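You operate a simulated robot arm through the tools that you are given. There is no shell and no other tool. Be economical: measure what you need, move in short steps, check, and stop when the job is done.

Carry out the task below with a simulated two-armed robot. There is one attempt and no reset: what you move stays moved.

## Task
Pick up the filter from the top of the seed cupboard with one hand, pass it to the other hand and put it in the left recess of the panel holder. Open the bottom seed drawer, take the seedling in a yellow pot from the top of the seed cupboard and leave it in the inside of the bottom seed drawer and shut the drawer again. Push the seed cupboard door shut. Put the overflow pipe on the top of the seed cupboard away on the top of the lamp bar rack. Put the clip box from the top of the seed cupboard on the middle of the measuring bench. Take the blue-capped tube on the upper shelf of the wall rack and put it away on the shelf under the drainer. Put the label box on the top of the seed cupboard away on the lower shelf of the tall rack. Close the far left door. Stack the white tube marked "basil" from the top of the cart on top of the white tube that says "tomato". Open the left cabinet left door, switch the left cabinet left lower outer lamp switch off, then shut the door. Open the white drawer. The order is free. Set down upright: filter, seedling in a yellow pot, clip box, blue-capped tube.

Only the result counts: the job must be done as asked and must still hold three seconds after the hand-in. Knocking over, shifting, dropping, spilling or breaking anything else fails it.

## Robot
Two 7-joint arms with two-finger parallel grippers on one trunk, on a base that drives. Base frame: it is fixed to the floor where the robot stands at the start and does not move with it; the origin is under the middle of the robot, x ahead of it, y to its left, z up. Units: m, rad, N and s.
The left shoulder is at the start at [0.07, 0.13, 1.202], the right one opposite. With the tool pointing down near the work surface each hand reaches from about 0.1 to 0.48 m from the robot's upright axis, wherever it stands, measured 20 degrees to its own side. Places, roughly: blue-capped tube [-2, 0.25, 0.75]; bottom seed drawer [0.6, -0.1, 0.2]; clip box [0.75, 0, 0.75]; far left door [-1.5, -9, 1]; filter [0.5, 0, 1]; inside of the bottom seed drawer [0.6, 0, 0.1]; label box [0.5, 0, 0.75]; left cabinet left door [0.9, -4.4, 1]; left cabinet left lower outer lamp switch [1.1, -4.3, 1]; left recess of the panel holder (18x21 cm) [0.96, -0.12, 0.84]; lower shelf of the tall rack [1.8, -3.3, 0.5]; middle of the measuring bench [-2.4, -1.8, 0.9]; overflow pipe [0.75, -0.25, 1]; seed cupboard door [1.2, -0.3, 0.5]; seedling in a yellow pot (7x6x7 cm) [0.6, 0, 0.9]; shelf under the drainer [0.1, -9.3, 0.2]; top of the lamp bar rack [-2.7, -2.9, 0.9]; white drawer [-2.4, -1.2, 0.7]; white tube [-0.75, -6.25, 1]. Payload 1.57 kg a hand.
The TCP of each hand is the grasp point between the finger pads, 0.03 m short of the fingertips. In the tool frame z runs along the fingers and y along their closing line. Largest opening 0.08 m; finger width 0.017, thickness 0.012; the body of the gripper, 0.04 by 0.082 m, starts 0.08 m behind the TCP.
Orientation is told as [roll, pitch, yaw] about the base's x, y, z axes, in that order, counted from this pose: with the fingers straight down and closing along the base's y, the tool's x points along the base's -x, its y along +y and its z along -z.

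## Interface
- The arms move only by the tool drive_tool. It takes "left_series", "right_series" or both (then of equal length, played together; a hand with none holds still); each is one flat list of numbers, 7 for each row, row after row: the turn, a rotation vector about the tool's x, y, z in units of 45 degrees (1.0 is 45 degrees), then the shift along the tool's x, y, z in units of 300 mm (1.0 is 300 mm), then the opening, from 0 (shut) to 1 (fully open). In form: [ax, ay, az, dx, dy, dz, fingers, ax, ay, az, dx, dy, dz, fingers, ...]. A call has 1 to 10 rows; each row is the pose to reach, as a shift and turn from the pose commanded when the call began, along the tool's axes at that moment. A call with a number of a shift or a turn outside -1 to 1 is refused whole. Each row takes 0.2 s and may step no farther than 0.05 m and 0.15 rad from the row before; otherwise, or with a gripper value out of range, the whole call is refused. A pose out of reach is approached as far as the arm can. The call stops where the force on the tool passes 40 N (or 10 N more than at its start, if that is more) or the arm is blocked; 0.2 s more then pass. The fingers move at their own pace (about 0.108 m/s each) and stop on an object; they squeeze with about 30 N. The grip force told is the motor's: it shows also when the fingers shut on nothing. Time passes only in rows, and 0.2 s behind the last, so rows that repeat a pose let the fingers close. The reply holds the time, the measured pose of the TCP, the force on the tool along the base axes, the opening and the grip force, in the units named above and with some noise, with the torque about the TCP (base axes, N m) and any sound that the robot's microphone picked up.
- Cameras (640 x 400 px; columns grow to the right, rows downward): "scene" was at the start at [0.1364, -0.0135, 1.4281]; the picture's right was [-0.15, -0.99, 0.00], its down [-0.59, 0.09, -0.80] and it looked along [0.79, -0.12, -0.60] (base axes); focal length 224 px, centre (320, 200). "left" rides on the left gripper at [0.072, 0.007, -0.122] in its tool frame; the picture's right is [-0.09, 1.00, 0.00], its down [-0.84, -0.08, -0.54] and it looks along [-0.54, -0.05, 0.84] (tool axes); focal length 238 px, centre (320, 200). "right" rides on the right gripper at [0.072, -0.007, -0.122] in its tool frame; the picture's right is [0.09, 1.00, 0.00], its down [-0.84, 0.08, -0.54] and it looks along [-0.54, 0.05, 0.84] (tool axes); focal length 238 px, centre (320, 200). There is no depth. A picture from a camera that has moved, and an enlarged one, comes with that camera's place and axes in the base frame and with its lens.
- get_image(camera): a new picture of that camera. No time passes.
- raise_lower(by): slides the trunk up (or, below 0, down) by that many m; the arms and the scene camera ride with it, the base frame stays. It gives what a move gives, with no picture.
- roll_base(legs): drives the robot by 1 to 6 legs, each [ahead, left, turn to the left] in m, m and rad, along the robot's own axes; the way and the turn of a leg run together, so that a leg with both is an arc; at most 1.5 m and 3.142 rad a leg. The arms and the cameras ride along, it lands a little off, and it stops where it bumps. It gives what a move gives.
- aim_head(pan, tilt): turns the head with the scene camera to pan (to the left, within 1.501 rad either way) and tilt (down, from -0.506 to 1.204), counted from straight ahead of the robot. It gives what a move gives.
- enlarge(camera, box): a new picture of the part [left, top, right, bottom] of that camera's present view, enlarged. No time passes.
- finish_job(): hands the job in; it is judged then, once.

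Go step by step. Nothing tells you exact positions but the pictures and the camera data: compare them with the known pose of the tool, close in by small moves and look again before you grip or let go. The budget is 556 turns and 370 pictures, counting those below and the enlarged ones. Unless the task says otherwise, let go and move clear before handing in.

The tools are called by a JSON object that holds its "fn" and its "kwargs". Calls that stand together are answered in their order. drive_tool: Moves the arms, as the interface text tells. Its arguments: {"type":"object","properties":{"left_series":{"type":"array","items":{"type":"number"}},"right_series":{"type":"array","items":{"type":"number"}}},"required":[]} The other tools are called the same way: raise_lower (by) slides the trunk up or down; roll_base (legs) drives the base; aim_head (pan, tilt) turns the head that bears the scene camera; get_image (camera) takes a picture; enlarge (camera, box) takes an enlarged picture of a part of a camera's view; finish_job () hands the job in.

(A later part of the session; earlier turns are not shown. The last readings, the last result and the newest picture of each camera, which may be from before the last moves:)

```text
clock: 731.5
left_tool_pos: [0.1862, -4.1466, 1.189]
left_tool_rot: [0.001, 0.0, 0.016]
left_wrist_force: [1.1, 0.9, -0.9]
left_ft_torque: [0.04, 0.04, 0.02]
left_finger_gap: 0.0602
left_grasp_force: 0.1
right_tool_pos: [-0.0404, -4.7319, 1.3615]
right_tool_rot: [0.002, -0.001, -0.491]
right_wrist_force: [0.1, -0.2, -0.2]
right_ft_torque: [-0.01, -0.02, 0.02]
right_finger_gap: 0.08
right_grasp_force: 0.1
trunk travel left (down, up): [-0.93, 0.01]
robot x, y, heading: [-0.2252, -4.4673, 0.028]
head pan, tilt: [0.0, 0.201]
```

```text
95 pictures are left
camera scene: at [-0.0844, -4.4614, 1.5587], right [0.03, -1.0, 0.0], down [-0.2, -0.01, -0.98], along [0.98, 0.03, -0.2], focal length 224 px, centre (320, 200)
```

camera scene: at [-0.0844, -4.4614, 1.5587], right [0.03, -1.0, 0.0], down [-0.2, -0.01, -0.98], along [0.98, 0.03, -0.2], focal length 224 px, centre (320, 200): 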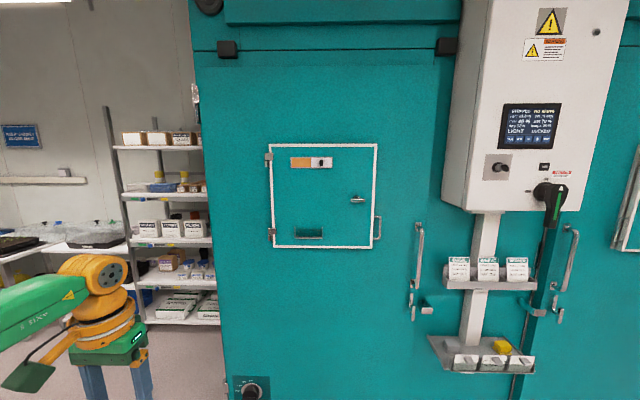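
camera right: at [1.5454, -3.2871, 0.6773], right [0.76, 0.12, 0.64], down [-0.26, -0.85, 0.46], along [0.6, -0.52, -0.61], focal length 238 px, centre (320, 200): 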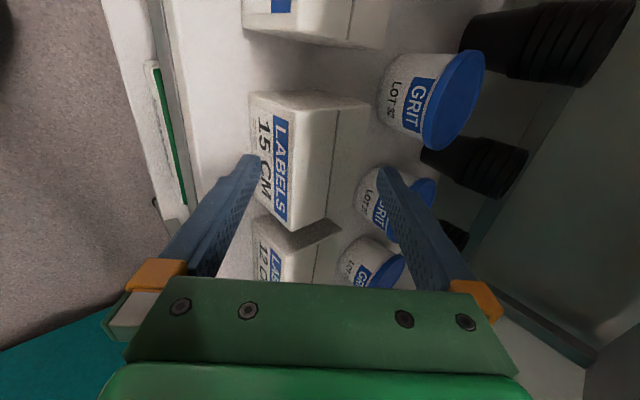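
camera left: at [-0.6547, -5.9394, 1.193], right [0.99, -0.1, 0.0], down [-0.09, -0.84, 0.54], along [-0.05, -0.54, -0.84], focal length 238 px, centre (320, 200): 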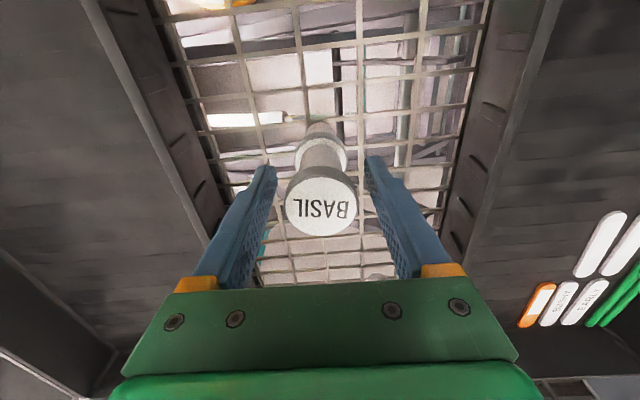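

{"fn": "enlarge", "kwargs": {"camera": "scene", "box": [220, 60, 600, 400]}}

{"fn": "enlarge", "kwargs": {"camera": "scene", "box": [380, 200, 580, 380]}}

{"fn": "enlarge", "kwargs": {"camera": "scene", "box": [480, 90, 600, 220]}}

```text
1.18 times, centred on (410, 230) of scene
camera zoom: at [-0.0844, -4.4614, 1.5587], right [0.03, -1.0, 0.0], down [-0.2, -0.01, -0.98], along [0.98, 0.03, -0.2], focal length 264 px, centre (214, 165)
```

zoom: 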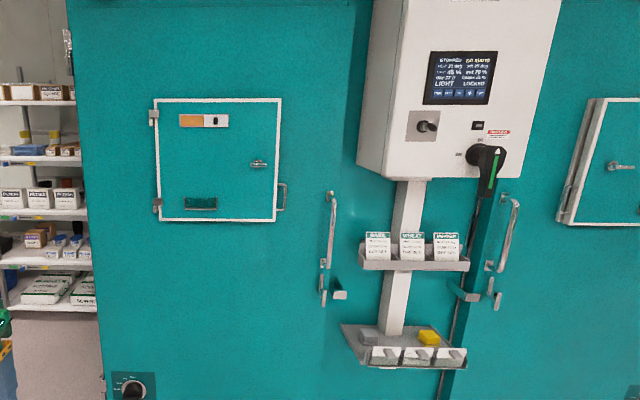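

```text
2.22 times, centred on (480, 290) of scene
camera zoom: at [-0.0844, -4.4614, 1.5587], right [0.03, -1.0, 0.0], down [-0.2, -0.01, -0.98], along [0.98, 0.03, -0.2], focal length 499 px, centre (-36, 0)
```

zoom: 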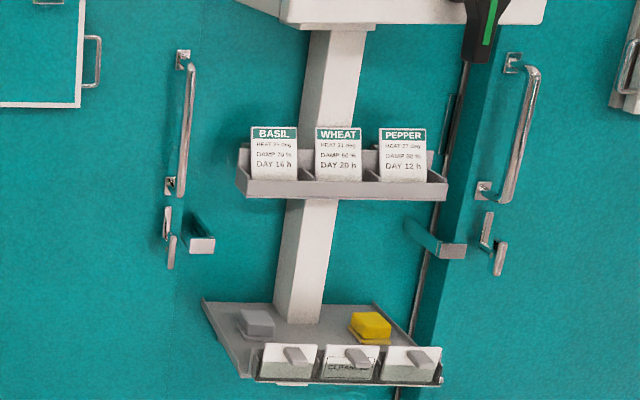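

```text
3.08 times, centred on (540, 155) of scene
camera zoom: at [-0.0844, -4.4614, 1.5587], right [0.03, -1.0, 0.0], down [-0.2, -0.01, -0.98], along [0.98, 0.03, -0.2], focal length 690 px, centre (-357, 338)
```

zoom: 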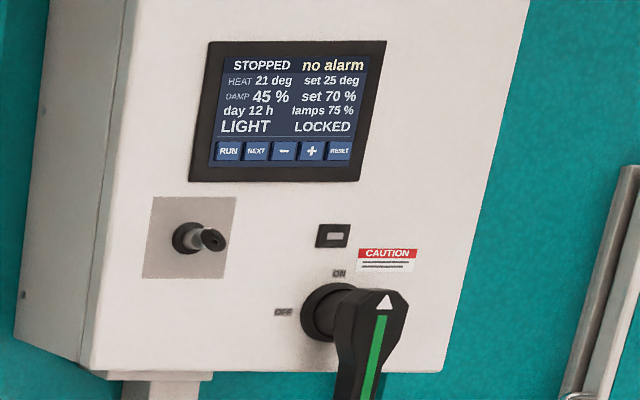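

The left door's pull handle is a vertical bar at ≈ (0.93, -4.89), z 0.91–1.21; hinge at y≈-4.0. I turn the right tool horizontal, pointing forward.

{"fn": "drive_tool", "kwargs": {"right_series": [0, 0, -0.13, -0.06, 0.03, 0.05, 1, 0, 0, -0.26, -0.12, 0.06, 0.1, 1, 0, 0, -0.39, -0.18, 0.1, 0.15, 1, 0, 0, -0.52, -0.24, 0.13, 0.2, 1, 0, 0, -0.66, -0.3, 0.16, 0.25, 1]}}

{"fn": "drive_tool", "kwargs": {"right_series": [0, -0.167, 0, -0.05, 0, 0, 1, 0, -0.333, 0, -0.1, 0, 0, 1, 0, -0.5, 0, -0.15, 0, 0, 1, 0, -0.667, 0, -0.2, 0, 0, 1, 0, -0.833, 0, -0.25, 0, 0, 1, 0, -1, 0, -0.3, 0, 0, 1]}}

{"fn": "drive_tool", "kwargs": {"right_series": [0, -0.167, 0, -0.02, 0, 0.02, 1, 0, -0.333, 0, -0.04, 0, 0.04, 1, 0, -0.5, 0, -0.06, 0, 0.06, 1, 0, -0.667, 0, -0.08, 0, 0.08, 1, 0, -0.833, 0, -0.1, 0, 0.1, 1, 0, -1, 0, -0.12, 0, 0.12, 1]}}

{"fn": "raise_lower", "kwargs": {"by": -0.15}}

{"fn": "get_image", "kwargs": {"camera": "scene"}}

```text
clock: 732.7
left_tool_pos: [0.1881, -4.147, 1.19]
left_tool_rot: [0.005, 0.0, 0.018]
left_wrist_force: [-0.1, -0.9, 0.2]
left_ft_torque: [0.0, -0.01, 0.0]
left_finger_gap: 0.0599
left_grasp_force: 0.1
right_tool_pos: [0.0646, -4.7312, 1.2851]
right_tool_rot: [0.0, -0.001, 0.029]
right_wrist_force: [0.0, -0.2, 0.9]
right_ft_torque: [-0.02, 0.02, 0.0]
right_finger_gap: 0.0798
right_grasp_force: 0.1
trunk travel left (down, up): [-0.93, 0.01]
robot x, y, heading: [-0.2282, -4.4664, 0.024]
head pan, tilt: [0.0, 0.201]
```

```text
clock: 734.1
left_tool_pos: [0.1867, -4.1467, 1.19]
left_tool_rot: [0.004, 0.001, 0.018]
left_wrist_force: [0.4, 0.4, -0.2]
left_ft_torque: [0.01, 0.04, -0.04]
left_finger_gap: 0.0599
left_grasp_force: 0.1
right_tool_pos: [0.1519, -4.731, 1.2856]
right_tool_rot: [-0.002, -0.789, 0.03]
right_wrist_force: [0.1, 1.4, 0.0]
right_ft_torque: [-0.01, -0.03, 0.0]
right_finger_gap: 0.0801
right_grasp_force: 0.0
trunk travel left (down, up): [-0.93, 0.01]
robot x, y, heading: [-0.2266, -4.4656, 0.024]
head pan, tilt: [0.0, 0.201]
```

```text
clock: 735.5
left_tool_pos: [0.1863, -4.1468, 1.1898]
left_tool_rot: [0.002, 0.0, 0.018]
left_wrist_force: [0.8, 0.0, 0.4]
left_ft_torque: [-0.03, 0.01, 0.0]
left_finger_gap: 0.0599
left_grasp_force: 0.1
right_tool_pos: [0.2059, -4.729, 1.2864]
right_tool_rot: [-2.576, -1.57, 2.604]
right_wrist_force: [-0.1, -0.4, 0.3]
right_ft_torque: [-0.01, -0.01, 0.03]
right_finger_gap: 0.0804
right_grasp_force: 0.2
right hand out of reach, approached as far as the arm can: row 4, 5, 6
trunk travel left (down, up): [-0.93, 0.01]
robot x, y, heading: [-0.2277, -4.4654, 0.025]
head pan, tilt: [0.0, 0.201]
```

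```text
clock: 737.2
left_tool_pos: [0.1857, -4.1476, 1.0405]
left_tool_rot: [0.003, 0.001, 0.018]
left_wrist_force: [0.2, 0.2, -0.3]
left_ft_torque: [-0.02, 0.02, 0.0]
left_finger_gap: 0.0601
left_grasp_force: 0.2
right_tool_pos: [0.2054, -4.7302, 1.1371]
right_tool_rot: [-2.558, -1.57, 2.588]
right_wrist_force: [0.1, -0.6, 0.1]
right_ft_torque: [0.0, 0.0, -0.03]
right_finger_gap: 0.08
right_grasp_force: 0.0
trunk travel left (down, up): [-0.78, 0.16]
robot x, y, heading: [-0.2306, -4.4596, 0.031]
head pan, tilt: [0.0, 0.201]
```

```text
91 pictures are left
camera scene: at [-0.0844, -4.4615, 1.4088], right [0.03, -1.0, 0.0], down [-0.2, -0.01, -0.98], along [0.98, 0.03, -0.2], focal length 224 px, centre (320, 200)
```

scene: 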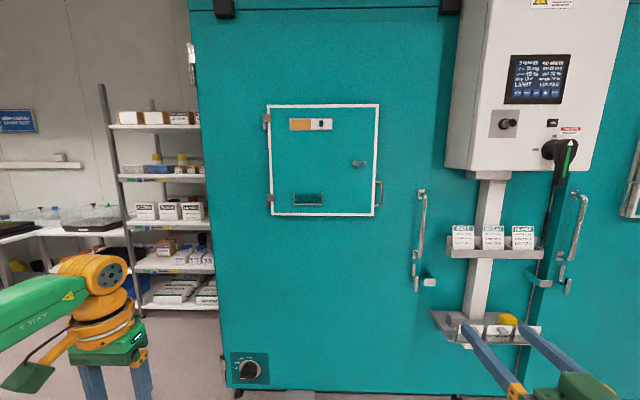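

{"fn": "roll_base", "kwargs": {"legs": [[0, -0.155, -0.025], [0.55, 0, 0]]}}

{"fn": "get_image", "kwargs": {"camera": "right"}}

{"fn": "get_image", "kwargs": {"camera": "scene"}}

```text
clock: 741.4
left_tool_pos: [0.7568, -4.3126, 1.0402]
left_tool_rot: [0.001, -0.001, -0.012]
left_wrist_force: [-0.3, -0.2, 1.3]
left_ft_torque: [-0.01, 0.01, 0.03]
left_finger_gap: 0.0598
left_grasp_force: 0.0
right_tool_pos: [0.7591, -4.8965, 1.1373]
right_tool_rot: [-2.796, -1.569, 2.791]
right_wrist_force: [-0.5, -0.3, 0.9]
right_ft_torque: [0.01, 0.02, 0.02]
right_finger_gap: 0.0799
right_grasp_force: 0.0
trunk travel left (down, up): [-0.78, 0.16]
robot x, y, heading: [0.3345, -4.6199, 0.001]
head pan, tilt: [0.0, 0.201]
```

```text
90 pictures are left
camera right: at [0.636, -4.9029, 1.0656], right [0.0, 1.0, -0.09], down [-0.54, 0.08, 0.84], along [0.84, 0.05, 0.54], focal length 238 px, centre (320, 200)
```

right: 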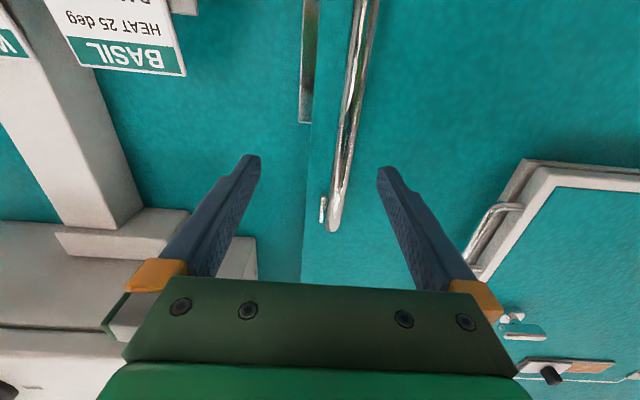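

```text
89 pictures are left
camera scene: at [0.4767, -4.6195, 1.4089], right [0.0, -1.0, 0.0], down [-0.2, 0.0, -0.98], along [0.98, 0.0, -0.2], focal length 224 px, centre (320, 200)
```

scene: 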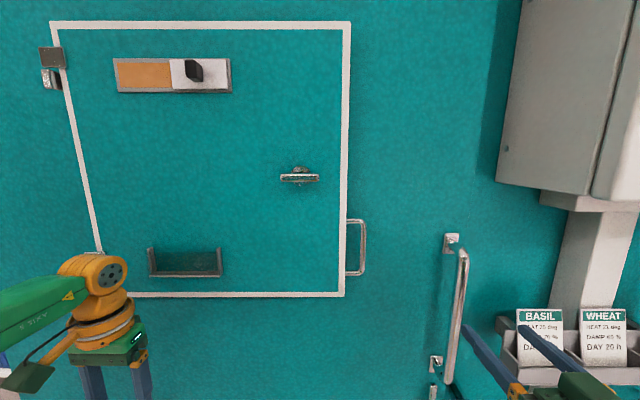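

{"fn": "drive_tool", "kwargs": {"left_series": [0, 0, 0, 0.13, 0, 0, 0.7, 0, 0, 0, 0.26, 0, 0, 0.7, 0, 0, 0, 0.4, 0, 0, 0.7]}}

{"fn": "roll_base", "kwargs": {"legs": [[0.08, 0.027, 0]]}}

{"fn": "get_image", "kwargs": {"camera": "right"}}

{"fn": "get_image", "kwargs": {"camera": "scene"}}

```text
clock: 742.2
left_tool_pos: [0.6346, -4.3109, 1.0406]
left_tool_rot: [0.003, -0.002, -0.011]
left_wrist_force: [-0.1, 0.1, -0.8]
left_ft_torque: [0.01, -0.03, 0.01]
left_finger_gap: 0.0561
left_grasp_force: 0.2
right_tool_pos: [0.7592, -4.896, 1.1372]
right_tool_rot: [-2.614, -1.569, 2.615]
right_wrist_force: [0.4, 0.4, 0.5]
right_ft_torque: [-0.02, 0.0, 0.02]
right_finger_gap: 0.0799
right_grasp_force: 0.0
trunk travel left (down, up): [-0.78, 0.16]
robot x, y, heading: [0.3347, -4.6155, -0.003]
head pan, tilt: [0.0, 0.201]
```

```text
clock: 743.3
left_tool_pos: [0.713, -4.2842, 1.0411]
left_tool_rot: [0.003, -0.002, -0.014]
left_wrist_force: [-0.6, 0.3, 0.4]
left_ft_torque: [0.0, -0.02, -0.01]
left_finger_gap: 0.056
left_grasp_force: 0.1
right_tool_pos: [0.8347, -4.8717, 1.1387]
right_tool_rot: [3.058, -1.567, -3.064]
right_wrist_force: [-0.3, 1.1, -0.4]
right_ft_torque: [-0.01, 0.0, 0.0]
right_finger_gap: 0.0802
right_grasp_force: 0.1
trunk travel left (down, up): [-0.78, 0.16]
robot x, y, heading: [0.4125, -4.5937, -0.006]
head pan, tilt: [0.0, 0.201]
```

```text
88 pictures are left
camera right: at [0.713, -4.8776, 1.066], right [0.0, 1.0, -0.09], down [-0.55, 0.08, 0.83], along [0.84, 0.05, 0.54], focal length 238 px, centre (320, 200)
```

right: 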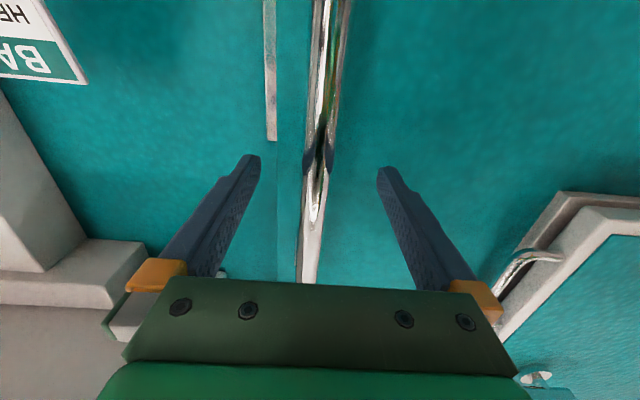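

```text
87 pictures are left
camera scene: at [0.553, -4.5945, 1.4092], right [0.0, -1.0, 0.0], down [-0.2, 0.0, -0.98], along [0.98, 0.0, -0.2], focal length 224 px, centre (320, 200)
```

scene: 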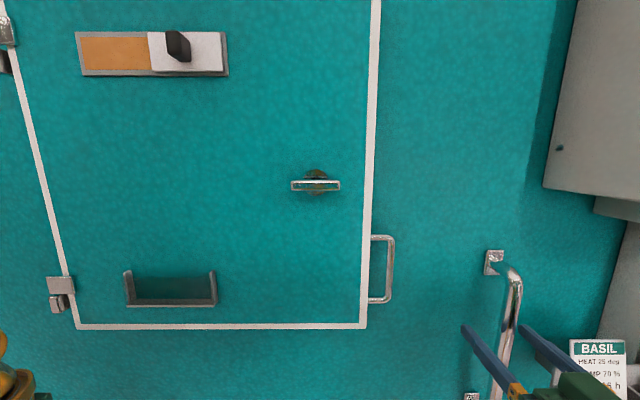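

{"fn": "roll_base", "kwargs": {"legs": [[0.028, 0, 0]]}}

{"fn": "get_image", "kwargs": {"camera": "right"}}

{"fn": "drive_tool", "kwargs": {"right_series": [0, 0, 0, 0, 0, 0, 0, 0, 0, 0, 0, 0, 0, 0, 0, 0, 0, 0, 0, 0, 0]}}

```text
clock: 744.1
left_tool_pos: [0.7367, -4.2847, 1.0413]
left_tool_rot: [0.001, -0.006, -0.012]
left_wrist_force: [-0.3, -0.9, -1.1]
left_ft_torque: [-0.03, -0.01, 0.0]
left_finger_gap: 0.0561
left_grasp_force: 0.1
right_tool_pos: [0.859, -4.8693, 1.1394]
right_tool_rot: [-3.042, -1.563, 3.043]
right_wrist_force: [-14.9, 0.3, -4.7]
right_ft_torque: [-0.26, 0.28, 0.71]
right_finger_gap: 0.0798
right_grasp_force: 0.1
trunk travel left (down, up): [-0.78, 0.16]
robot x, y, heading: [0.4422, -4.5897, 0.0]
head pan, tilt: [0.0, 0.201]
```

```text
86 pictures are left
camera right: at [0.7372, -4.8768, 1.0673], right [0.0, 1.0, -0.09], down [-0.55, 0.08, 0.83], along [0.84, 0.05, 0.55], focal length 238 px, centre (320, 200)
```

right: 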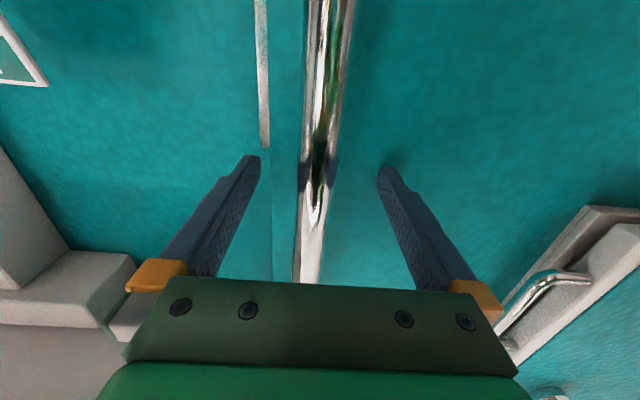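

```text
clock: 744.9
left_tool_pos: [0.7374, -4.2873, 1.0433]
left_tool_rot: [0.005, -0.006, -0.012]
left_wrist_force: [0.4, -0.2, 1.0]
left_ft_torque: [0.03, 0.03, 0.01]
left_finger_gap: 0.0558
left_grasp_force: 0.1
right_tool_pos: [0.8587, -4.8749, 1.1408]
right_tool_rot: [3.071, -1.561, -3.076]
right_wrist_force: [-9.9, -7.2, 8.8]
right_ft_torque: [-0.03, -0.1, -0.01]
right_finger_gap: 0.0198
right_grasp_force: 33.5
trunk travel left (down, up): [-0.78, 0.16]
robot x, y, heading: [0.4413, -4.5871, -0.003]
head pan, tilt: [0.0, 0.201]
```

Bar gripped (20 mm). Pull: back 0.12.

{"fn": "roll_base", "kwargs": {"legs": [[-0.12, 0, 0]]}}

{"fn": "get_image", "kwargs": {"camera": "scene"}}

```text
clock: 746.2
left_tool_pos: [0.6294, -4.2779, 1.0353]
left_tool_rot: [-0.005, 0.007, -0.009]
left_wrist_force: [-0.6, 0.2, -0.7]
left_ft_torque: [0.0, 0.0, -0.05]
left_finger_gap: 0.0559
left_grasp_force: 0.1
right_tool_pos: [0.7544, -4.8626, 1.1346]
right_tool_rot: [-0.699, -1.56, 0.702]
right_wrist_force: [3.5, 17.6, -22.3]
right_ft_torque: [0.17, -0.79, -0.38]
right_finger_gap: 0.0197
right_grasp_force: 33.3
trunk travel left (down, up): [-0.78, 0.16]
robot x, y, heading: [0.317, -4.5909, 0.001]
head pan, tilt: [0.0, 0.201]
```

```text
85 pictures are left
camera scene: at [0.474, -4.5851, 1.4077], right [0.0, -1.0, 0.01], down [-0.21, -0.01, -0.98], along [0.98, 0.0, -0.21], focal length 224 px, centre (320, 200)
```

scene: 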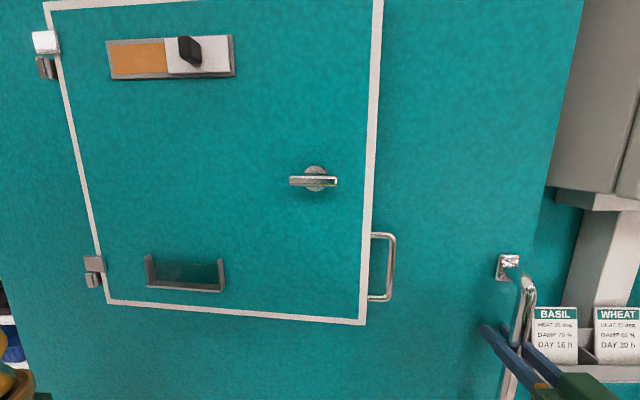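

Door follows. Continue along the arc (hinge ≈ (0.89, -4.03)).

{"fn": "roll_base", "kwargs": {"legs": [[-0.1, 0.024, 0], [-0.092, 0.033, 0]]}}

{"fn": "roll_base", "kwargs": {"legs": [[-0.11, 0.056, 0], [-0.105, 0.075, 0]]}}

{"fn": "get_image", "kwargs": {"camera": "scene"}}

```text
clock: 748.1
left_tool_pos: [0.4352, -4.224, 1.0382]
left_tool_rot: [0.0, 0.004, -0.01]
left_wrist_force: [0.6, 0.1, -0.1]
left_ft_torque: [0.02, -0.03, 0.0]
left_finger_gap: 0.0561
left_grasp_force: 0.0
right_tool_pos: [0.562, -4.8088, 1.1372]
right_tool_rot: [-1.09, -1.569, 1.094]
right_wrist_force: [4.0, 7.5, -8.9]
right_ft_torque: [0.13, -0.85, -0.28]
right_finger_gap: 0.0198
right_grasp_force: 33.5
trunk travel left (down, up): [-0.78, 0.16]
robot x, y, heading: [0.1331, -4.535, -0.002]
head pan, tilt: [0.0, 0.201]
```

```text
clock: 750.2
left_tool_pos: [0.2141, -4.1014, 1.0411]
left_tool_rot: [0.008, 0.002, -0.008]
left_wrist_force: [-0.6, -0.6, 0.5]
left_ft_torque: [-0.01, 0.03, 0.01]
left_finger_gap: 0.0561
left_grasp_force: 0.0
right_tool_pos: [0.3397, -4.6884, 1.1372]
right_tool_rot: [2.744, -1.567, -2.739]
right_wrist_force: [-2.0, -5.4, -9.3]
right_ft_torque: [0.02, -0.89, -0.11]
right_finger_gap: 0.0195
right_grasp_force: 34.1
trunk travel left (down, up): [-0.78, 0.16]
robot x, y, heading: [-0.0886, -4.4044, -0.001]
head pan, tilt: [0.0, 0.201]
```

```text
84 pictures are left
camera scene: at [0.0577, -4.4126, 1.4087], right [0.0, -1.0, 0.0], down [-0.2, 0.0, -0.98], along [0.98, 0.0, -0.2], focal length 224 px, centre (320, 200)
```

scene: 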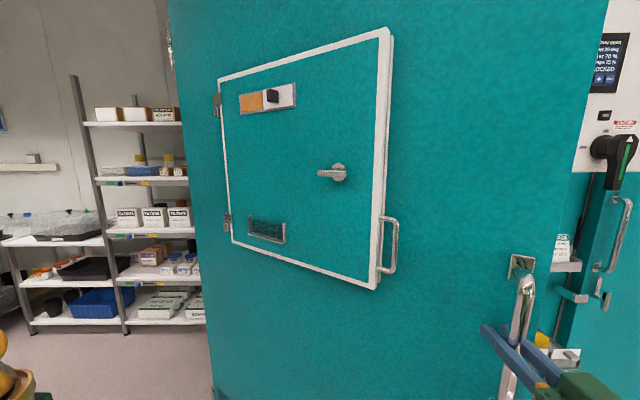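

{"fn": "roll_base", "kwargs": {"legs": [[-0.085, 0.085, 0], [-0.075, 0.1, 0]]}}

{"fn": "get_image", "kwargs": {"camera": "scene"}}

```text
clock: 752.2
left_tool_pos: [0.0598, -3.9445, 1.0434]
left_tool_rot: [0.01, -0.01, -0.014]
left_wrist_force: [0.3, -0.5, 0.3]
left_ft_torque: [-0.01, 0.0, 0.02]
left_finger_gap: 0.0559
left_grasp_force: 0.0
right_tool_pos: [0.1783, -4.5316, 1.1411]
right_tool_rot: [2.945, -1.553, -2.95]
right_wrist_force: [-22.2, -13.9, -10.0]
right_ft_torque: [0.19, -1.14, 2.75]
right_finger_gap: 0.0197
right_grasp_force: 33.4
trunk travel left (down, up): [-0.78, 0.16]
robot x, y, heading: [-0.2382, -4.2441, -0.003]
head pan, tilt: [0.0, 0.201]
stopped in leg 2: the force on the tool passed its limit at 52 N (the readings are from after the stop); the commanded pose is now the measured one
```

```text
83 pictures are left
camera scene: at [-0.1038, -4.2556, 1.4098], right [-0.01, -1.0, -0.01], down [-0.19, 0.01, -0.98], along [0.98, 0.0, -0.19], focal length 224 px, centre (320, 200)
```

scene: 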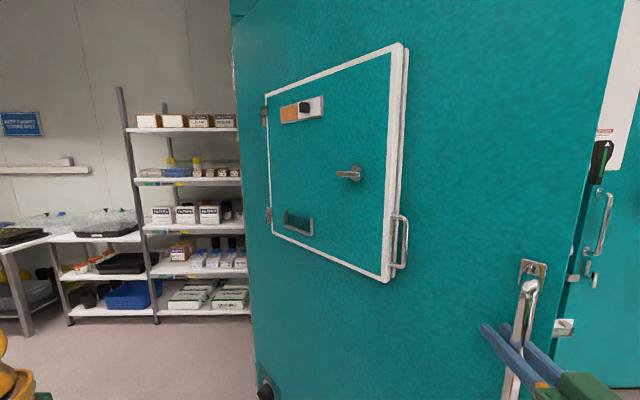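

Door is open ~57°. Release, back off, and go around to see inside.

{"fn": "drive_tool", "kwargs": {"right_series": [0, 0, 0, 0, 0, 0, 0.5, 0, 0, 0, 0, 0, 0, 0.8, 0, 0, 0, 0, 0, 0, 0.8]}}

{"fn": "roll_base", "kwargs": {"legs": [[-0.2, -0.02, 0]]}}

{"fn": "get_image", "kwargs": {"camera": "scene"}}

{"fn": "roll_base", "kwargs": {"legs": [[0, -0.75, 0.45]]}}

{"fn": "get_image", "kwargs": {"camera": "scene"}}

```text
clock: 753.0
left_tool_pos: [0.0652, -3.9366, 1.0408]
left_tool_rot: [0.001, -0.004, -0.011]
left_wrist_force: [1.4, 0.2, -0.2]
left_ft_torque: [-0.02, -0.04, 0.0]
left_finger_gap: 0.0561
left_grasp_force: 0.1
right_tool_pos: [0.1871, -4.5209, 1.14]
right_tool_rot: [-2.73, -1.559, 2.731]
right_wrist_force: [-4.9, 2.1, -1.1]
right_ft_torque: [0.3, -0.03, 3.77]
right_finger_gap: 0.0628
right_grasp_force: 0.0
trunk travel left (down, up): [-0.78, 0.16]
robot x, y, heading: [-0.2367, -4.2487, -0.006]
head pan, tilt: [0.0, 0.201]
```

```text
clock: 754.6
left_tool_pos: [-0.1295, -3.955, 1.0384]
left_tool_rot: [0.002, 0.002, -0.01]
left_wrist_force: [-0.8, 0.9, 0.0]
left_ft_torque: [-0.01, 0.01, -0.03]
left_finger_gap: 0.0561
left_grasp_force: 0.0
right_tool_pos: [-0.0056, -4.5398, 1.1378]
right_tool_rot: [-2.519, -1.563, 2.523]
right_wrist_force: [0.5, -0.3, 0.1]
right_ft_torque: [-0.02, 0.02, -0.02]
right_finger_gap: 0.0639
right_grasp_force: 0.2
trunk travel left (down, up): [-0.78, 0.16]
robot x, y, heading: [-0.4343, -4.2634, 0.006]
head pan, tilt: [0.0, 0.201]
```

```text
82 pictures are left
camera scene: at [-0.2863, -4.2642, 1.4084], right [0.0, -1.0, 0.0], down [-0.2, 0.0, -0.98], along [0.98, 0.0, -0.2], focal length 224 px, centre (320, 200)
```

scene: 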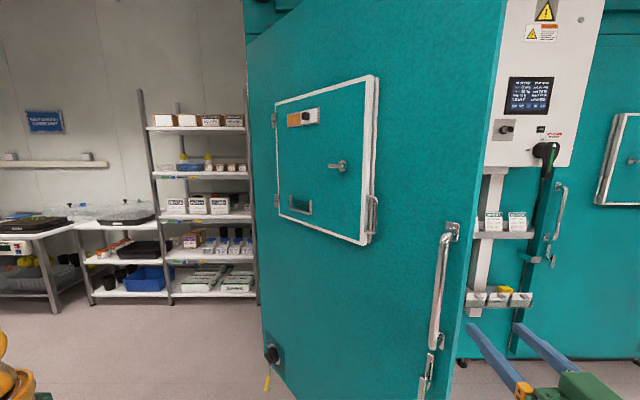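

```text
clock: 758.8
left_tool_pos: [-0.127, -4.5924, 1.0399]
left_tool_rot: [0.002, -0.002, 0.425]
left_wrist_force: [0.0, 0.7, 0.1]
left_ft_torque: [0.0, 0.05, -0.01]
left_finger_gap: 0.0559
left_grasp_force: 0.1
right_tool_pos: [0.2312, -5.0695, 1.1399]
right_tool_rot: [-2.625, -1.56, 3.063]
right_wrist_force: [0.3, 0.3, -0.4]
right_ft_torque: [-0.01, -0.01, -0.01]
right_finger_gap: 0.0638
right_grasp_force: 0.0
trunk travel left (down, up): [-0.78, 0.16]
robot x, y, heading: [-0.2705, -4.9992, 0.438]
head pan, tilt: [0.0, 0.201]
```

```text
81 pictures are left
camera scene: at [-0.1402, -4.9388, 1.4088], right [0.42, -0.91, 0.0], down [-0.18, -0.08, -0.98], along [0.89, 0.41, -0.2], focal length 224 px, centre (320, 200)
```

scene: 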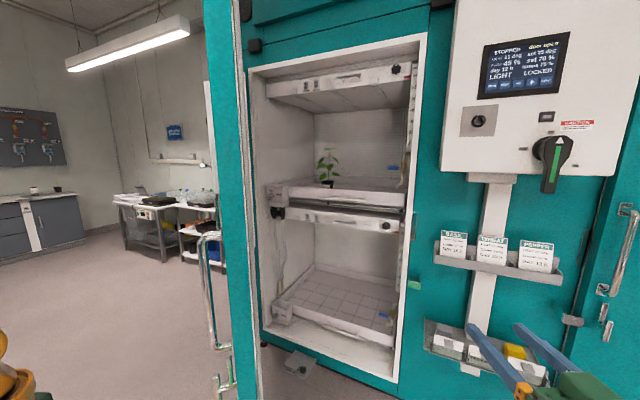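

{"fn": "enlarge", "kwargs": {"camera": "scene", "box": [250, 150, 430, 270]}}

{"fn": "enlarge", "kwargs": {"camera": "scene", "box": [250, 40, 430, 130]}}

```text
3.33 times, centred on (340, 210) of scene
camera zoom: at [-0.1402, -4.9388, 1.4088], right [0.42, -0.91, 0.0], down [-0.18, -0.08, -0.98], along [0.89, 0.41, -0.2], focal length 748 px, centre (253, 167)
```

zoom: 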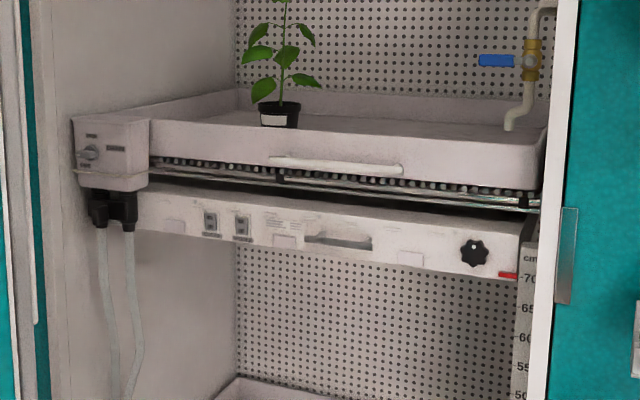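

```text
3.56 times, centred on (340, 85) of scene
camera zoom: at [-0.1402, -4.9388, 1.4088], right [0.42, -0.91, 0.0], down [-0.18, -0.08, -0.98], along [0.89, 0.41, -0.2], focal length 798 px, centre (249, 609)
```

zoom: 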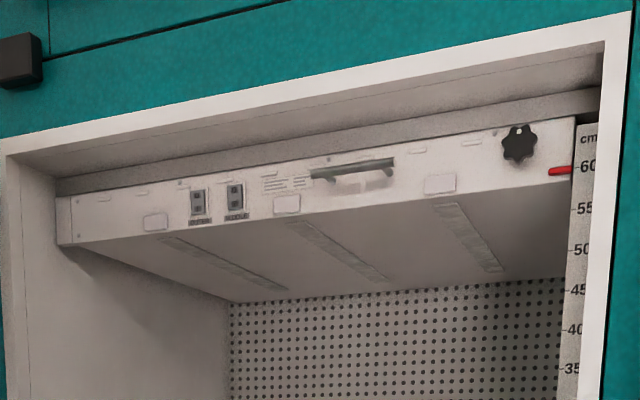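

The lower lamp bar with two rockers is visible. I first need the door wider: I fold the right hand back to tool-down and then push the door's inner face with the left fist from the south-east side.

{"fn": "drive_tool", "kwargs": {"right_series": [0, 0.167, 0, 0, 0, -0.06, 0.5, 0, 0.333, 0, 0, 0, -0.12, 0, 0, 0.5, 0, 0, 0, -0.18, 0, 0, 0.667, 0, 0, 0, -0.24, 0, 0, 0.833, 0, 0, 0, -0.3, 0, 0, 1, 0, 0, 0, -0.36, 0], "left_series": [0, 0, 0, 0, 0, 0, 0, 0, 0, 0, 0, 0, 0, 0, 0, 0, 0, 0, 0, 0, 0, 0, 0, 0, 0, 0, 0, 0, 0, 0, 0, 0, 0, 0, 0, 0, 0, 0, 0, 0, 0, 0]}}

{"fn": "drive_tool", "kwargs": {"right_series": [0, 0.167, 0, 0.04, 0, -0.04, 0, 0, 0.333, 0, 0.08, 0, -0.08, 0, 0, 0.5, 0, 0.12, 0, -0.12, 0, 0, 0.667, 0, 0.16, 0, -0.16, 0, 0, 0.833, 0, 0.2, 0, -0.2, 0, 0, 0.98, 0, 0.25, 0, -0.25, 0]}}

{"fn": "roll_base", "kwargs": {"legs": [[0, -0.2, 0], [0, 0, 1.13], [0.1, -0.5, 0]]}}

{"fn": "get_image", "kwargs": {"camera": "scene"}}

```text
clock: 760.1
left_tool_pos: [-0.1274, -4.5928, 1.0395]
left_tool_rot: [0.001, -0.002, 0.425]
left_wrist_force: [-0.1, -0.2, -0.9]
left_ft_torque: [-0.01, 0.0, 0.0]
left_finger_gap: 0.0
left_grasp_force: 21.0
right_tool_pos: [0.1342, -5.1177, 1.1391]
right_tool_rot: [-0.006, -0.793, 0.445]
right_wrist_force: [-0.6, 0.2, 0.3]
right_ft_torque: [0.04, 0.0, -0.02]
right_finger_gap: 0.0001
right_grasp_force: 21.4
right hand out of reach, approached as far as the arm can: row 1, 2, 3
trunk travel left (down, up): [-0.78, 0.16]
robot x, y, heading: [-0.2693, -5.0016, 0.436]
head pan, tilt: [0.0, 0.201]
```

```text
clock: 761.5
left_tool_pos: [-0.1273, -4.5922, 1.04]
left_tool_rot: [0.003, -0.003, 0.426]
left_wrist_force: [0.3, 0.4, 0.7]
left_ft_torque: [0.03, -0.01, 0.03]
left_finger_gap: 0.0002
left_grasp_force: 21.5
right_tool_pos: [0.0376, -5.1617, 1.1371]
right_tool_rot: [-0.005, -0.023, 0.44]
right_wrist_force: [-0.2, -0.2, -0.2]
right_ft_torque: [0.01, 0.0, -0.01]
right_finger_gap: 0.0001
right_grasp_force: 21.3
trunk travel left (down, up): [-0.78, 0.16]
robot x, y, heading: [-0.2721, -5.0005, 0.437]
head pan, tilt: [0.0, 0.201]
```

```text
clock: 768.6
left_tool_pos: [0.0001, -4.7807, 1.0392]
left_tool_rot: [-0.002, -0.001, 1.574]
left_wrist_force: [0.4, -0.6, -0.6]
left_ft_torque: [0.02, -0.01, 0.0]
left_finger_gap: 0.0001
left_grasp_force: 21.0
right_tool_pos: [0.5868, -4.8625, 1.1383]
right_tool_rot: [-0.006, -0.025, 1.588]
right_wrist_force: [-0.3, -0.6, 0.8]
right_ft_torque: [0.0, -0.06, 0.03]
right_finger_gap: 0.0
right_grasp_force: 21.3
trunk travel left (down, up): [-0.78, 0.16]
robot x, y, heading: [0.3134, -5.076, 1.58]
head pan, tilt: [0.0, 0.201]
```

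```text
78 pictures are left
camera scene: at [0.311, -4.9346, 1.4088], right [1.0, 0.01, 0.0], down [0.0, -0.2, -0.98], along [-0.01, 0.98, -0.2], focal length 224 px, centre (320, 200)
```

scene: 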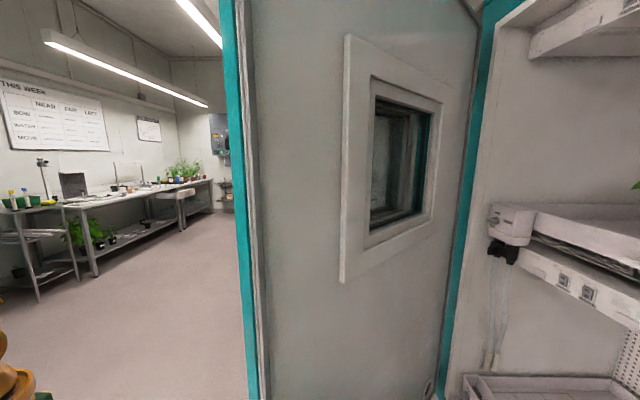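

{"fn": "drive_tool", "kwargs": {"left_series": [0, 0, 0, 0.15, 0, 0, 0, 0, 0, 0, 0.3, 0, 0, 0, 0, 0, 0, 0.45, 0, 0, 0, 0, 0, 0, 0.55, 0, 0, 0]}}

{"fn": "roll_base", "kwargs": {"legs": [[0.25, 0, 0], [0, -0.17, 0]]}}

{"fn": "get_image", "kwargs": {"camera": "scene"}}

```text
clock: 769.6
left_tool_pos: [0.002, -4.8372, 1.0401]
left_tool_rot: [0.003, -0.003, 1.575]
left_wrist_force: [0.9, -0.6, 0.8]
left_ft_torque: [0.02, -0.03, 0.03]
left_finger_gap: 0.0
left_grasp_force: 21.0
left hand out of reach, approached as far as the arm can: row 2, 3, 4
right_tool_pos: [0.5877, -4.8631, 1.1366]
right_tool_rot: [-0.005, -0.028, 1.588]
right_wrist_force: [-0.7, -0.7, 0.5]
right_ft_torque: [0.01, 0.03, -0.01]
right_finger_gap: 0.0
right_grasp_force: 21.4
trunk travel left (down, up): [-0.78, 0.16]
robot x, y, heading: [0.3159, -5.0761, 1.58]
head pan, tilt: [0.0, 0.201]
```

```text
clock: 772.4
left_tool_pos: [0.1236, -4.5856, 1.0408]
left_tool_rot: [0.006, 0.002, 1.577]
left_wrist_force: [-0.1, -0.1, 0.1]
left_ft_torque: [0.0, -0.01, 0.02]
left_finger_gap: 0.0
left_grasp_force: 21.2
right_tool_pos: [0.7112, -4.6078, 1.1376]
right_tool_rot: [-0.004, -0.025, 1.591]
right_wrist_force: [-0.2, 0.9, 0.6]
right_ft_torque: [0.03, -0.01, 0.02]
right_finger_gap: 0.0
right_grasp_force: 20.9
trunk travel left (down, up): [-0.78, 0.16]
robot x, y, heading: [0.4406, -4.8245, 1.593]
head pan, tilt: [0.0, 0.201]
stopped in leg 2: the force on the tool passed its limit at 110 N (the readings are from after the stop); the commanded pose is now the measured one
```

```text
77 pictures are left
camera scene: at [0.4363, -4.6818, 1.4087], right [1.0, 0.02, 0.0], down [0.0, -0.2, -0.98], along [-0.02, 0.98, -0.2], focal length 224 px, centre (320, 200)
```

scene: 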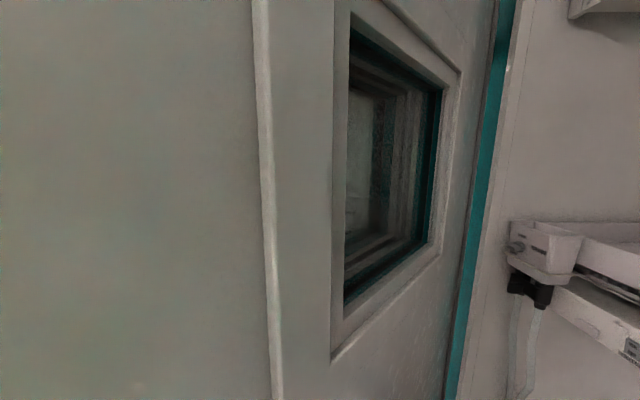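

{"fn": "aim_head", "kwargs": {"pan": 0.9, "tilt": 0.6}}

{"fn": "get_image", "kwargs": {"camera": "scene"}}

```text
clock: 773.5
left_tool_pos: [0.1249, -4.5849, 1.0403]
left_tool_rot: [0.008, 0.001, 1.577]
left_wrist_force: [-0.7, 0.1, -0.9]
left_ft_torque: [0.01, 0.0, 0.0]
left_finger_gap: 0.0
left_grasp_force: 21.9
right_tool_pos: [0.7147, -4.6085, 1.1375]
right_tool_rot: [-0.003, -0.026, 1.591]
right_wrist_force: [-0.3, 1.5, 0.4]
right_ft_torque: [-0.01, 0.01, -0.06]
right_finger_gap: 0.0
right_grasp_force: 21.5
trunk travel left (down, up): [-0.78, 0.16]
robot x, y, heading: [0.4433, -4.8268, 1.587]
head pan, tilt: [0.901, 0.6]
```

```text
76 pictures are left
camera scene: at [0.3693, -4.721, 1.372], right [0.61, 0.79, 0.0], down [0.45, -0.34, -0.83], along [-0.65, 0.5, -0.56], focal length 224 px, centre (320, 200)
```

scene: 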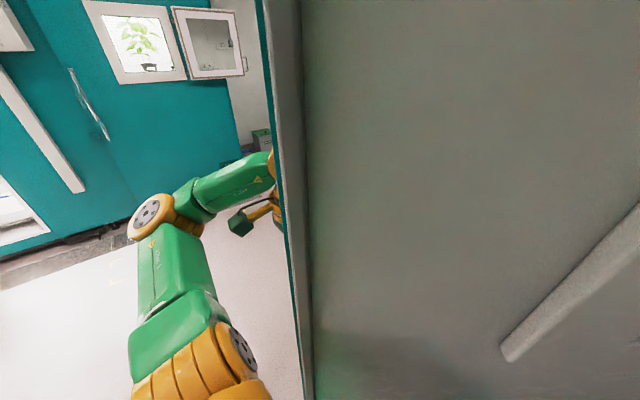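

The left fist caught the door edge from outside. A cleaner way: go back to the outer side, face the door square-on, re-grip the handle and pull it fully open.

{"fn": "roll_base", "kwargs": {"legs": [[0, 0.15, 0], [-0.2, 0, 0], [0, 0.75, 0], [1.0, 0, 0], [0, 0, -2.55]]}}

{"fn": "drive_tool", "kwargs": {"right_series": [0, -0.167, 0, -0.05, 0, 0, 0.8, 0, -0.333, 0, -0.1, 0, 0, 0.8, 0, -0.5, 0, -0.15, 0, 0, 0.8, 0, -0.667, 0, -0.2, 0, 0, 0.8, 0, -0.833, 0, -0.25, 0, 0, 0.8, 0, -1, 0, -0.3, 0, 0, 0.8]}}

{"fn": "drive_tool", "kwargs": {"right_series": [0, -0.167, 0, -0.02, 0, 0.02, 0.8, 0, -0.333, 0, -0.04, 0, 0.04, 0.8, 0, -0.5, 0, -0.06, 0, 0.06, 0.8, 0, -0.667, 0, -0.08, 0, 0.08, 0.8, 0, -0.833, 0, -0.1, 0, 0.1, 0.8, 0, -0.98, 0, -0.12, 0, 0.12, 0.8]}}

{"fn": "aim_head", "kwargs": {"pan": -0.3, "tilt": 0.35}}

{"fn": "get_image", "kwargs": {"camera": "scene"}}

```text
clock: 790.5
left_tool_pos: [-0.0572, -4.0644, 1.0402]
left_tool_rot: [0.007, 0.001, -0.964]
left_wrist_force: [0.5, 0.4, 0.7]
left_ft_torque: [-0.03, 0.01, -0.03]
left_finger_gap: 0.0001
left_grasp_force: 21.3
right_tool_pos: [-0.5578, -4.3781, 1.1373]
right_tool_rot: [-0.003, -0.025, -0.952]
right_wrist_force: [0.0, 0.7, -0.1]
right_ft_torque: [-0.02, 0.01, 0.04]
right_finger_gap: 0.0
right_grasp_force: 21.1
trunk travel left (down, up): [-0.78, 0.16]
robot x, y, heading: [-0.4522, -4.0422, -0.951]
head pan, tilt: [0.901, 0.6]
```

```text
clock: 791.9
left_tool_pos: [-0.0586, -4.066, 1.0406]
left_tool_rot: [0.008, 0.004, -0.963]
left_wrist_force: [-0.4, -0.4, 0.2]
left_ft_torque: [-0.01, 0.0, 0.01]
left_finger_gap: 0.0
left_grasp_force: 21.6
right_tool_pos: [-0.5042, -4.4512, 1.139]
right_tool_rot: [-0.006, -0.812, -0.948]
right_wrist_force: [0.7, -1.1, -0.4]
right_ft_torque: [0.02, 0.05, 0.02]
right_finger_gap: 0.064
right_grasp_force: 0.1
trunk travel left (down, up): [-0.78, 0.16]
robot x, y, heading: [-0.4502, -4.046, -0.954]
head pan, tilt: [0.901, 0.6]
```

```text
clock: 793.3
left_tool_pos: [-0.0596, -4.0647, 1.041]
left_tool_rot: [0.009, -0.001, -0.964]
left_wrist_force: [-1.0, -0.7, 0.9]
left_ft_torque: [-0.03, -0.01, 0.02]
left_finger_gap: 0.0002
left_grasp_force: 21.4
right_tool_pos: [-0.4979, -4.5421, 1.1376]
right_tool_rot: [-2.692, -1.557, 1.739]
right_wrist_force: [-0.3, 0.4, 0.5]
right_ft_torque: [0.0, 0.0, -0.02]
right_finger_gap: 0.0641
right_grasp_force: 0.1
right hand out of reach, approached as far as the arm can: row 1, 2, 3, 4, 5, 6
trunk travel left (down, up): [-0.78, 0.16]
robot x, y, heading: [-0.4513, -4.0447, -0.95]
head pan, tilt: [0.901, 0.6]
```

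```text
clock: 794.7
left_tool_pos: [-0.0586, -4.0664, 1.0394]
left_tool_rot: [0.009, 0.001, -0.964]
left_wrist_force: [0.7, 0.2, 0.1]
left_ft_torque: [0.04, 0.02, -0.01]
left_finger_gap: 0.0
left_grasp_force: 21.2
right_tool_pos: [-0.4968, -4.5421, 1.1381]
right_tool_rot: [-2.696, -1.56, 1.744]
right_wrist_force: [0.6, 0.6, -0.1]
right_ft_torque: [0.01, 0.01, -0.03]
right_finger_gap: 0.0642
right_grasp_force: 0.0
trunk travel left (down, up): [-0.78, 0.16]
robot x, y, heading: [-0.4535, -4.0489, -0.952]
head pan, tilt: [-0.3, 0.351]
```

```text
75 pictures are left
camera scene: at [-0.3954, -4.1756, 1.3947], right [-0.95, -0.31, 0.0], down [-0.11, 0.33, -0.94], along [0.29, -0.89, -0.34], focal length 224 px, centre (320, 200)
```

scene: 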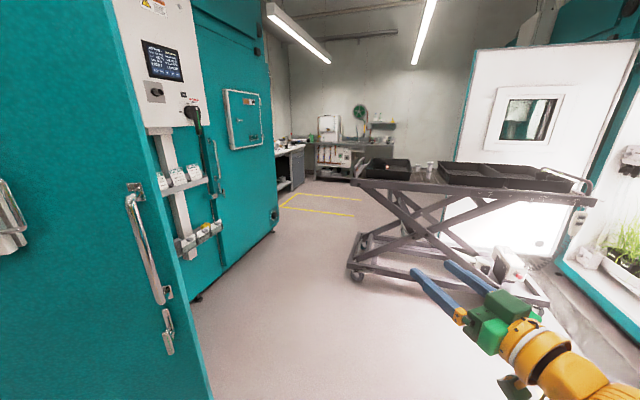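

{"fn": "roll_base", "kwargs": {"legs": [[0, 0.555, -0.03], [0.22, 0, 0]]}}

{"fn": "get_image", "kwargs": {"camera": "right"}}

```text
clock: 799.2
left_tool_pos: [0.5261, -3.9466, 1.0401]
left_tool_rot: [0.008, 0.0, -1.005]
left_wrist_force: [-0.1, 0.4, -0.3]
left_ft_torque: [0.03, -0.04, -0.01]
left_finger_gap: 0.0
left_grasp_force: 21.2
right_tool_pos: [0.0686, -4.4057, 1.1384]
right_tool_rot: [-2.791, -1.558, 1.8]
right_wrist_force: [0.1, -0.2, 0.2]
right_ft_torque: [-0.01, -0.04, -0.01]
right_finger_gap: 0.0639
right_grasp_force: 0.0
trunk travel left (down, up): [-0.78, 0.16]
robot x, y, heading: [0.1337, -3.9143, -0.997]
head pan, tilt: [-0.3, 0.351]
```

```text
74 pictures are left
camera right: at [-0.0046, -4.308, 1.0655], right [0.83, 0.54, -0.1], down [-0.23, 0.51, 0.83], along [0.5, -0.67, 0.55], focal length 238 px, centre (320, 200)
```

right: 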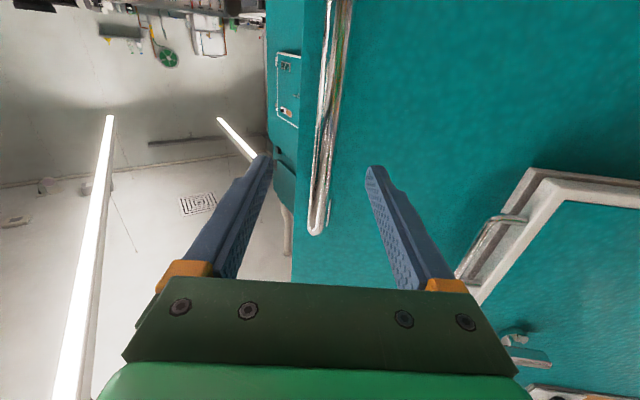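

{"fn": "roll_base", "kwargs": {"legs": [[0.095, 0, 0]]}}

{"fn": "get_image", "kwargs": {"camera": "right"}}

{"fn": "drive_tool", "kwargs": {"right_series": [0, 0, 0, 0, 0, 0, 0, 0, 0, 0, 0, 0, 0, 0, 0, 0, 0, 0, 0, 0, 0]}}

```text
clock: 800.3
left_tool_pos: [0.5784, -4.0253, 1.0407]
left_tool_rot: [0.01, 0.0, -1.003]
left_wrist_force: [0.3, 0.3, -0.7]
left_ft_torque: [-0.01, 0.0, -0.01]
left_finger_gap: 0.0
left_grasp_force: 21.8
right_tool_pos: [0.1214, -4.485, 1.1386]
right_tool_rot: [-2.819, -1.558, 1.829]
right_wrist_force: [0.3, -0.5, 1.3]
right_ft_torque: [0.01, -0.02, -0.02]
right_finger_gap: 0.0643
right_grasp_force: 0.2
trunk travel left (down, up): [-0.78, 0.16]
robot x, y, heading: [0.1826, -3.9946, -0.991]
head pan, tilt: [-0.3, 0.351]
```

```text
73 pictures are left
camera right: at [0.048, -4.3886, 1.0657], right [0.83, 0.55, -0.1], down [-0.24, 0.51, 0.83], along [0.5, -0.67, 0.55], focal length 238 px, centre (320, 200)
```

right: 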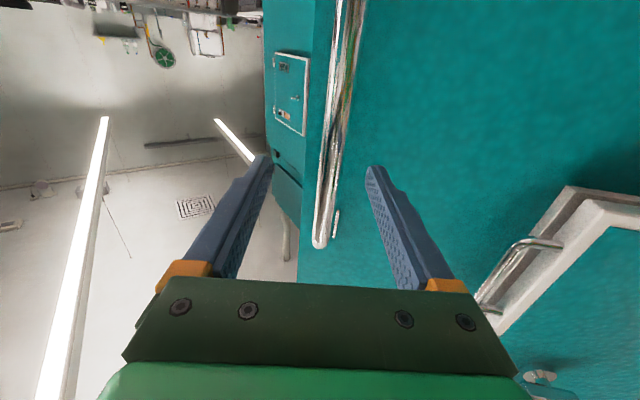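

```text
clock: 801.1
left_tool_pos: [0.5796, -4.0286, 1.0402]
left_tool_rot: [0.009, 0.0, -1.003]
left_wrist_force: [-0.3, -0.7, 0.0]
left_ft_torque: [0.0, 0.02, 0.01]
left_finger_gap: 0.0001
left_grasp_force: 21.2
right_tool_pos: [0.1228, -4.4892, 1.1376]
right_tool_rot: [-2.716, -1.56, 1.723]
right_wrist_force: [0.2, -0.6, -0.5]
right_ft_torque: [-0.02, -0.02, 0.01]
right_finger_gap: 0.0001
right_grasp_force: 21.6
trunk travel left (down, up): [-0.78, 0.16]
robot x, y, heading: [0.1853, -3.9946, -0.994]
head pan, tilt: [-0.3, 0.351]
```

{"fn": "drive_tool", "kwargs": {"right_series": [0, 0, 0, 0, 0, 0, 0.9, 0, 0, 0, 0, 0, 0, 0.9, 0, 0, 0, 0, 0, 0, 0.9]}}

{"fn": "roll_base", "kwargs": {"legs": [[0.06, 0, 0]]}}

{"fn": "get_image", "kwargs": {"camera": "right"}}

```text
clock: 801.9
left_tool_pos: [0.58, -4.0289, 1.0404]
left_tool_rot: [0.008, 0.002, -1.003]
left_wrist_force: [-0.7, -0.2, -0.1]
left_ft_torque: [0.03, -0.02, 0.03]
left_finger_gap: 0.0002
left_grasp_force: 21.5
right_tool_pos: [0.1217, -4.4876, 1.1376]
right_tool_rot: [-2.736, -1.559, 1.744]
right_wrist_force: [-0.3, -0.2, 0.2]
right_ft_torque: [0.03, -0.03, 0.01]
right_finger_gap: 0.0721
right_grasp_force: 0.0
trunk travel left (down, up): [-0.78, 0.16]
robot x, y, heading: [0.1853, -3.9892, -0.999]
head pan, tilt: [-0.3, 0.351]
```

```text
clock: 803.0
left_tool_pos: [0.605, -4.0662, 1.0408]
left_tool_rot: [0.013, 0.015, -1.003]
left_wrist_force: [-0.1, 0.0, -0.2]
left_ft_torque: [-0.02, -0.01, -0.01]
left_finger_gap: 0.0
left_grasp_force: 21.5
right_tool_pos: [0.1516, -4.5314, 1.139]
right_tool_rot: [-2.826, -1.561, 1.839]
right_wrist_force: [-0.1, -0.3, -0.3]
right_ft_torque: [0.01, -0.02, 0.0]
right_finger_gap: 0.072
right_grasp_force: 0.0
trunk travel left (down, up): [-0.78, 0.16]
robot x, y, heading: [0.2135, -4.0336, -0.991]
head pan, tilt: [-0.3, 0.351]
stopped in leg 1: the force on the tool passed its limit at 128 N (the readings are from after the stop); the commanded pose is now the measured one
```

```text
72 pictures are left
camera right: at [0.0786, -4.4339, 1.065], right [0.83, 0.55, -0.1], down [-0.24, 0.5, 0.83], along [0.5, -0.67, 0.55], focal length 238 px, centre (320, 200)
```

right: 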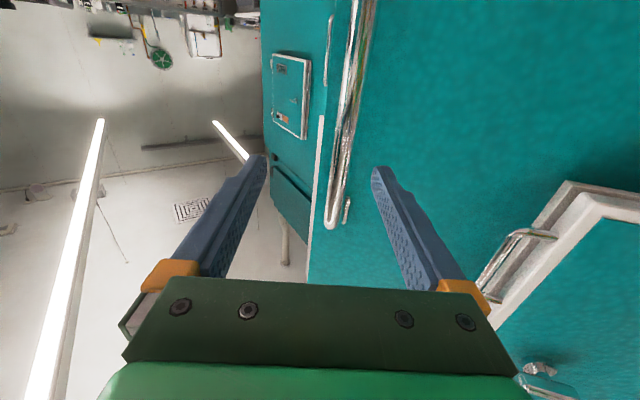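

The left fist pushed the door. I back off, turn 0.37 left so the left hand stays clear, and re-approach the handle (now near (0.22, -4.59)).

{"fn": "roll_base", "kwargs": {"legs": [[-0.2, 0, 0], [0, 0, 0.37], [0, -0.195, 0], [0.03, 0, 0]]}}

{"fn": "get_image", "kwargs": {"camera": "right"}}

```text
clock: 807.3
left_tool_pos: [0.3855, -3.9283, 1.0425]
left_tool_rot: [0.011, 0.01, -0.633]
left_wrist_force: [-1.0, 0.6, -0.2]
left_ft_torque: [-0.06, 0.0, 0.02]
left_finger_gap: 0.0
left_grasp_force: 21.1
right_tool_pos: [0.13, -4.5232, 1.1394]
right_tool_rot: [-2.852, -1.558, 2.236]
right_wrist_force: [-1.4, 0.5, -0.1]
right_ft_torque: [0.01, -0.01, -0.06]
right_finger_gap: 0.0718
right_grasp_force: 0.1
trunk travel left (down, up): [-0.78, 0.16]
robot x, y, heading: [0.0099, -4.0382, -0.619]
head pan, tilt: [-0.3, 0.351]
```

```text
71 pictures are left
camera right: at [0.0264, -4.4594, 1.0663], right [0.58, 0.81, -0.1], down [-0.4, 0.39, 0.83], along [0.71, -0.44, 0.55], focal length 238 px, centre (320, 200)
```

right: 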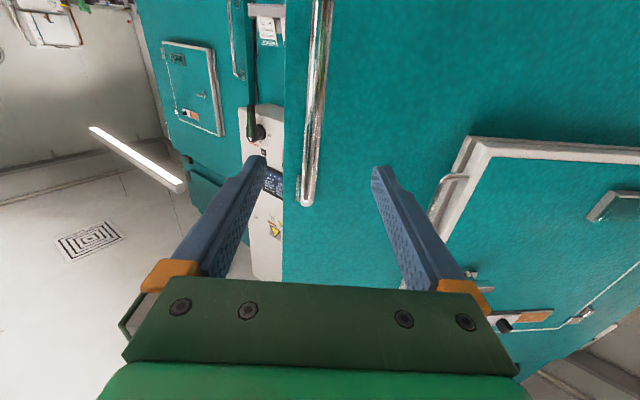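

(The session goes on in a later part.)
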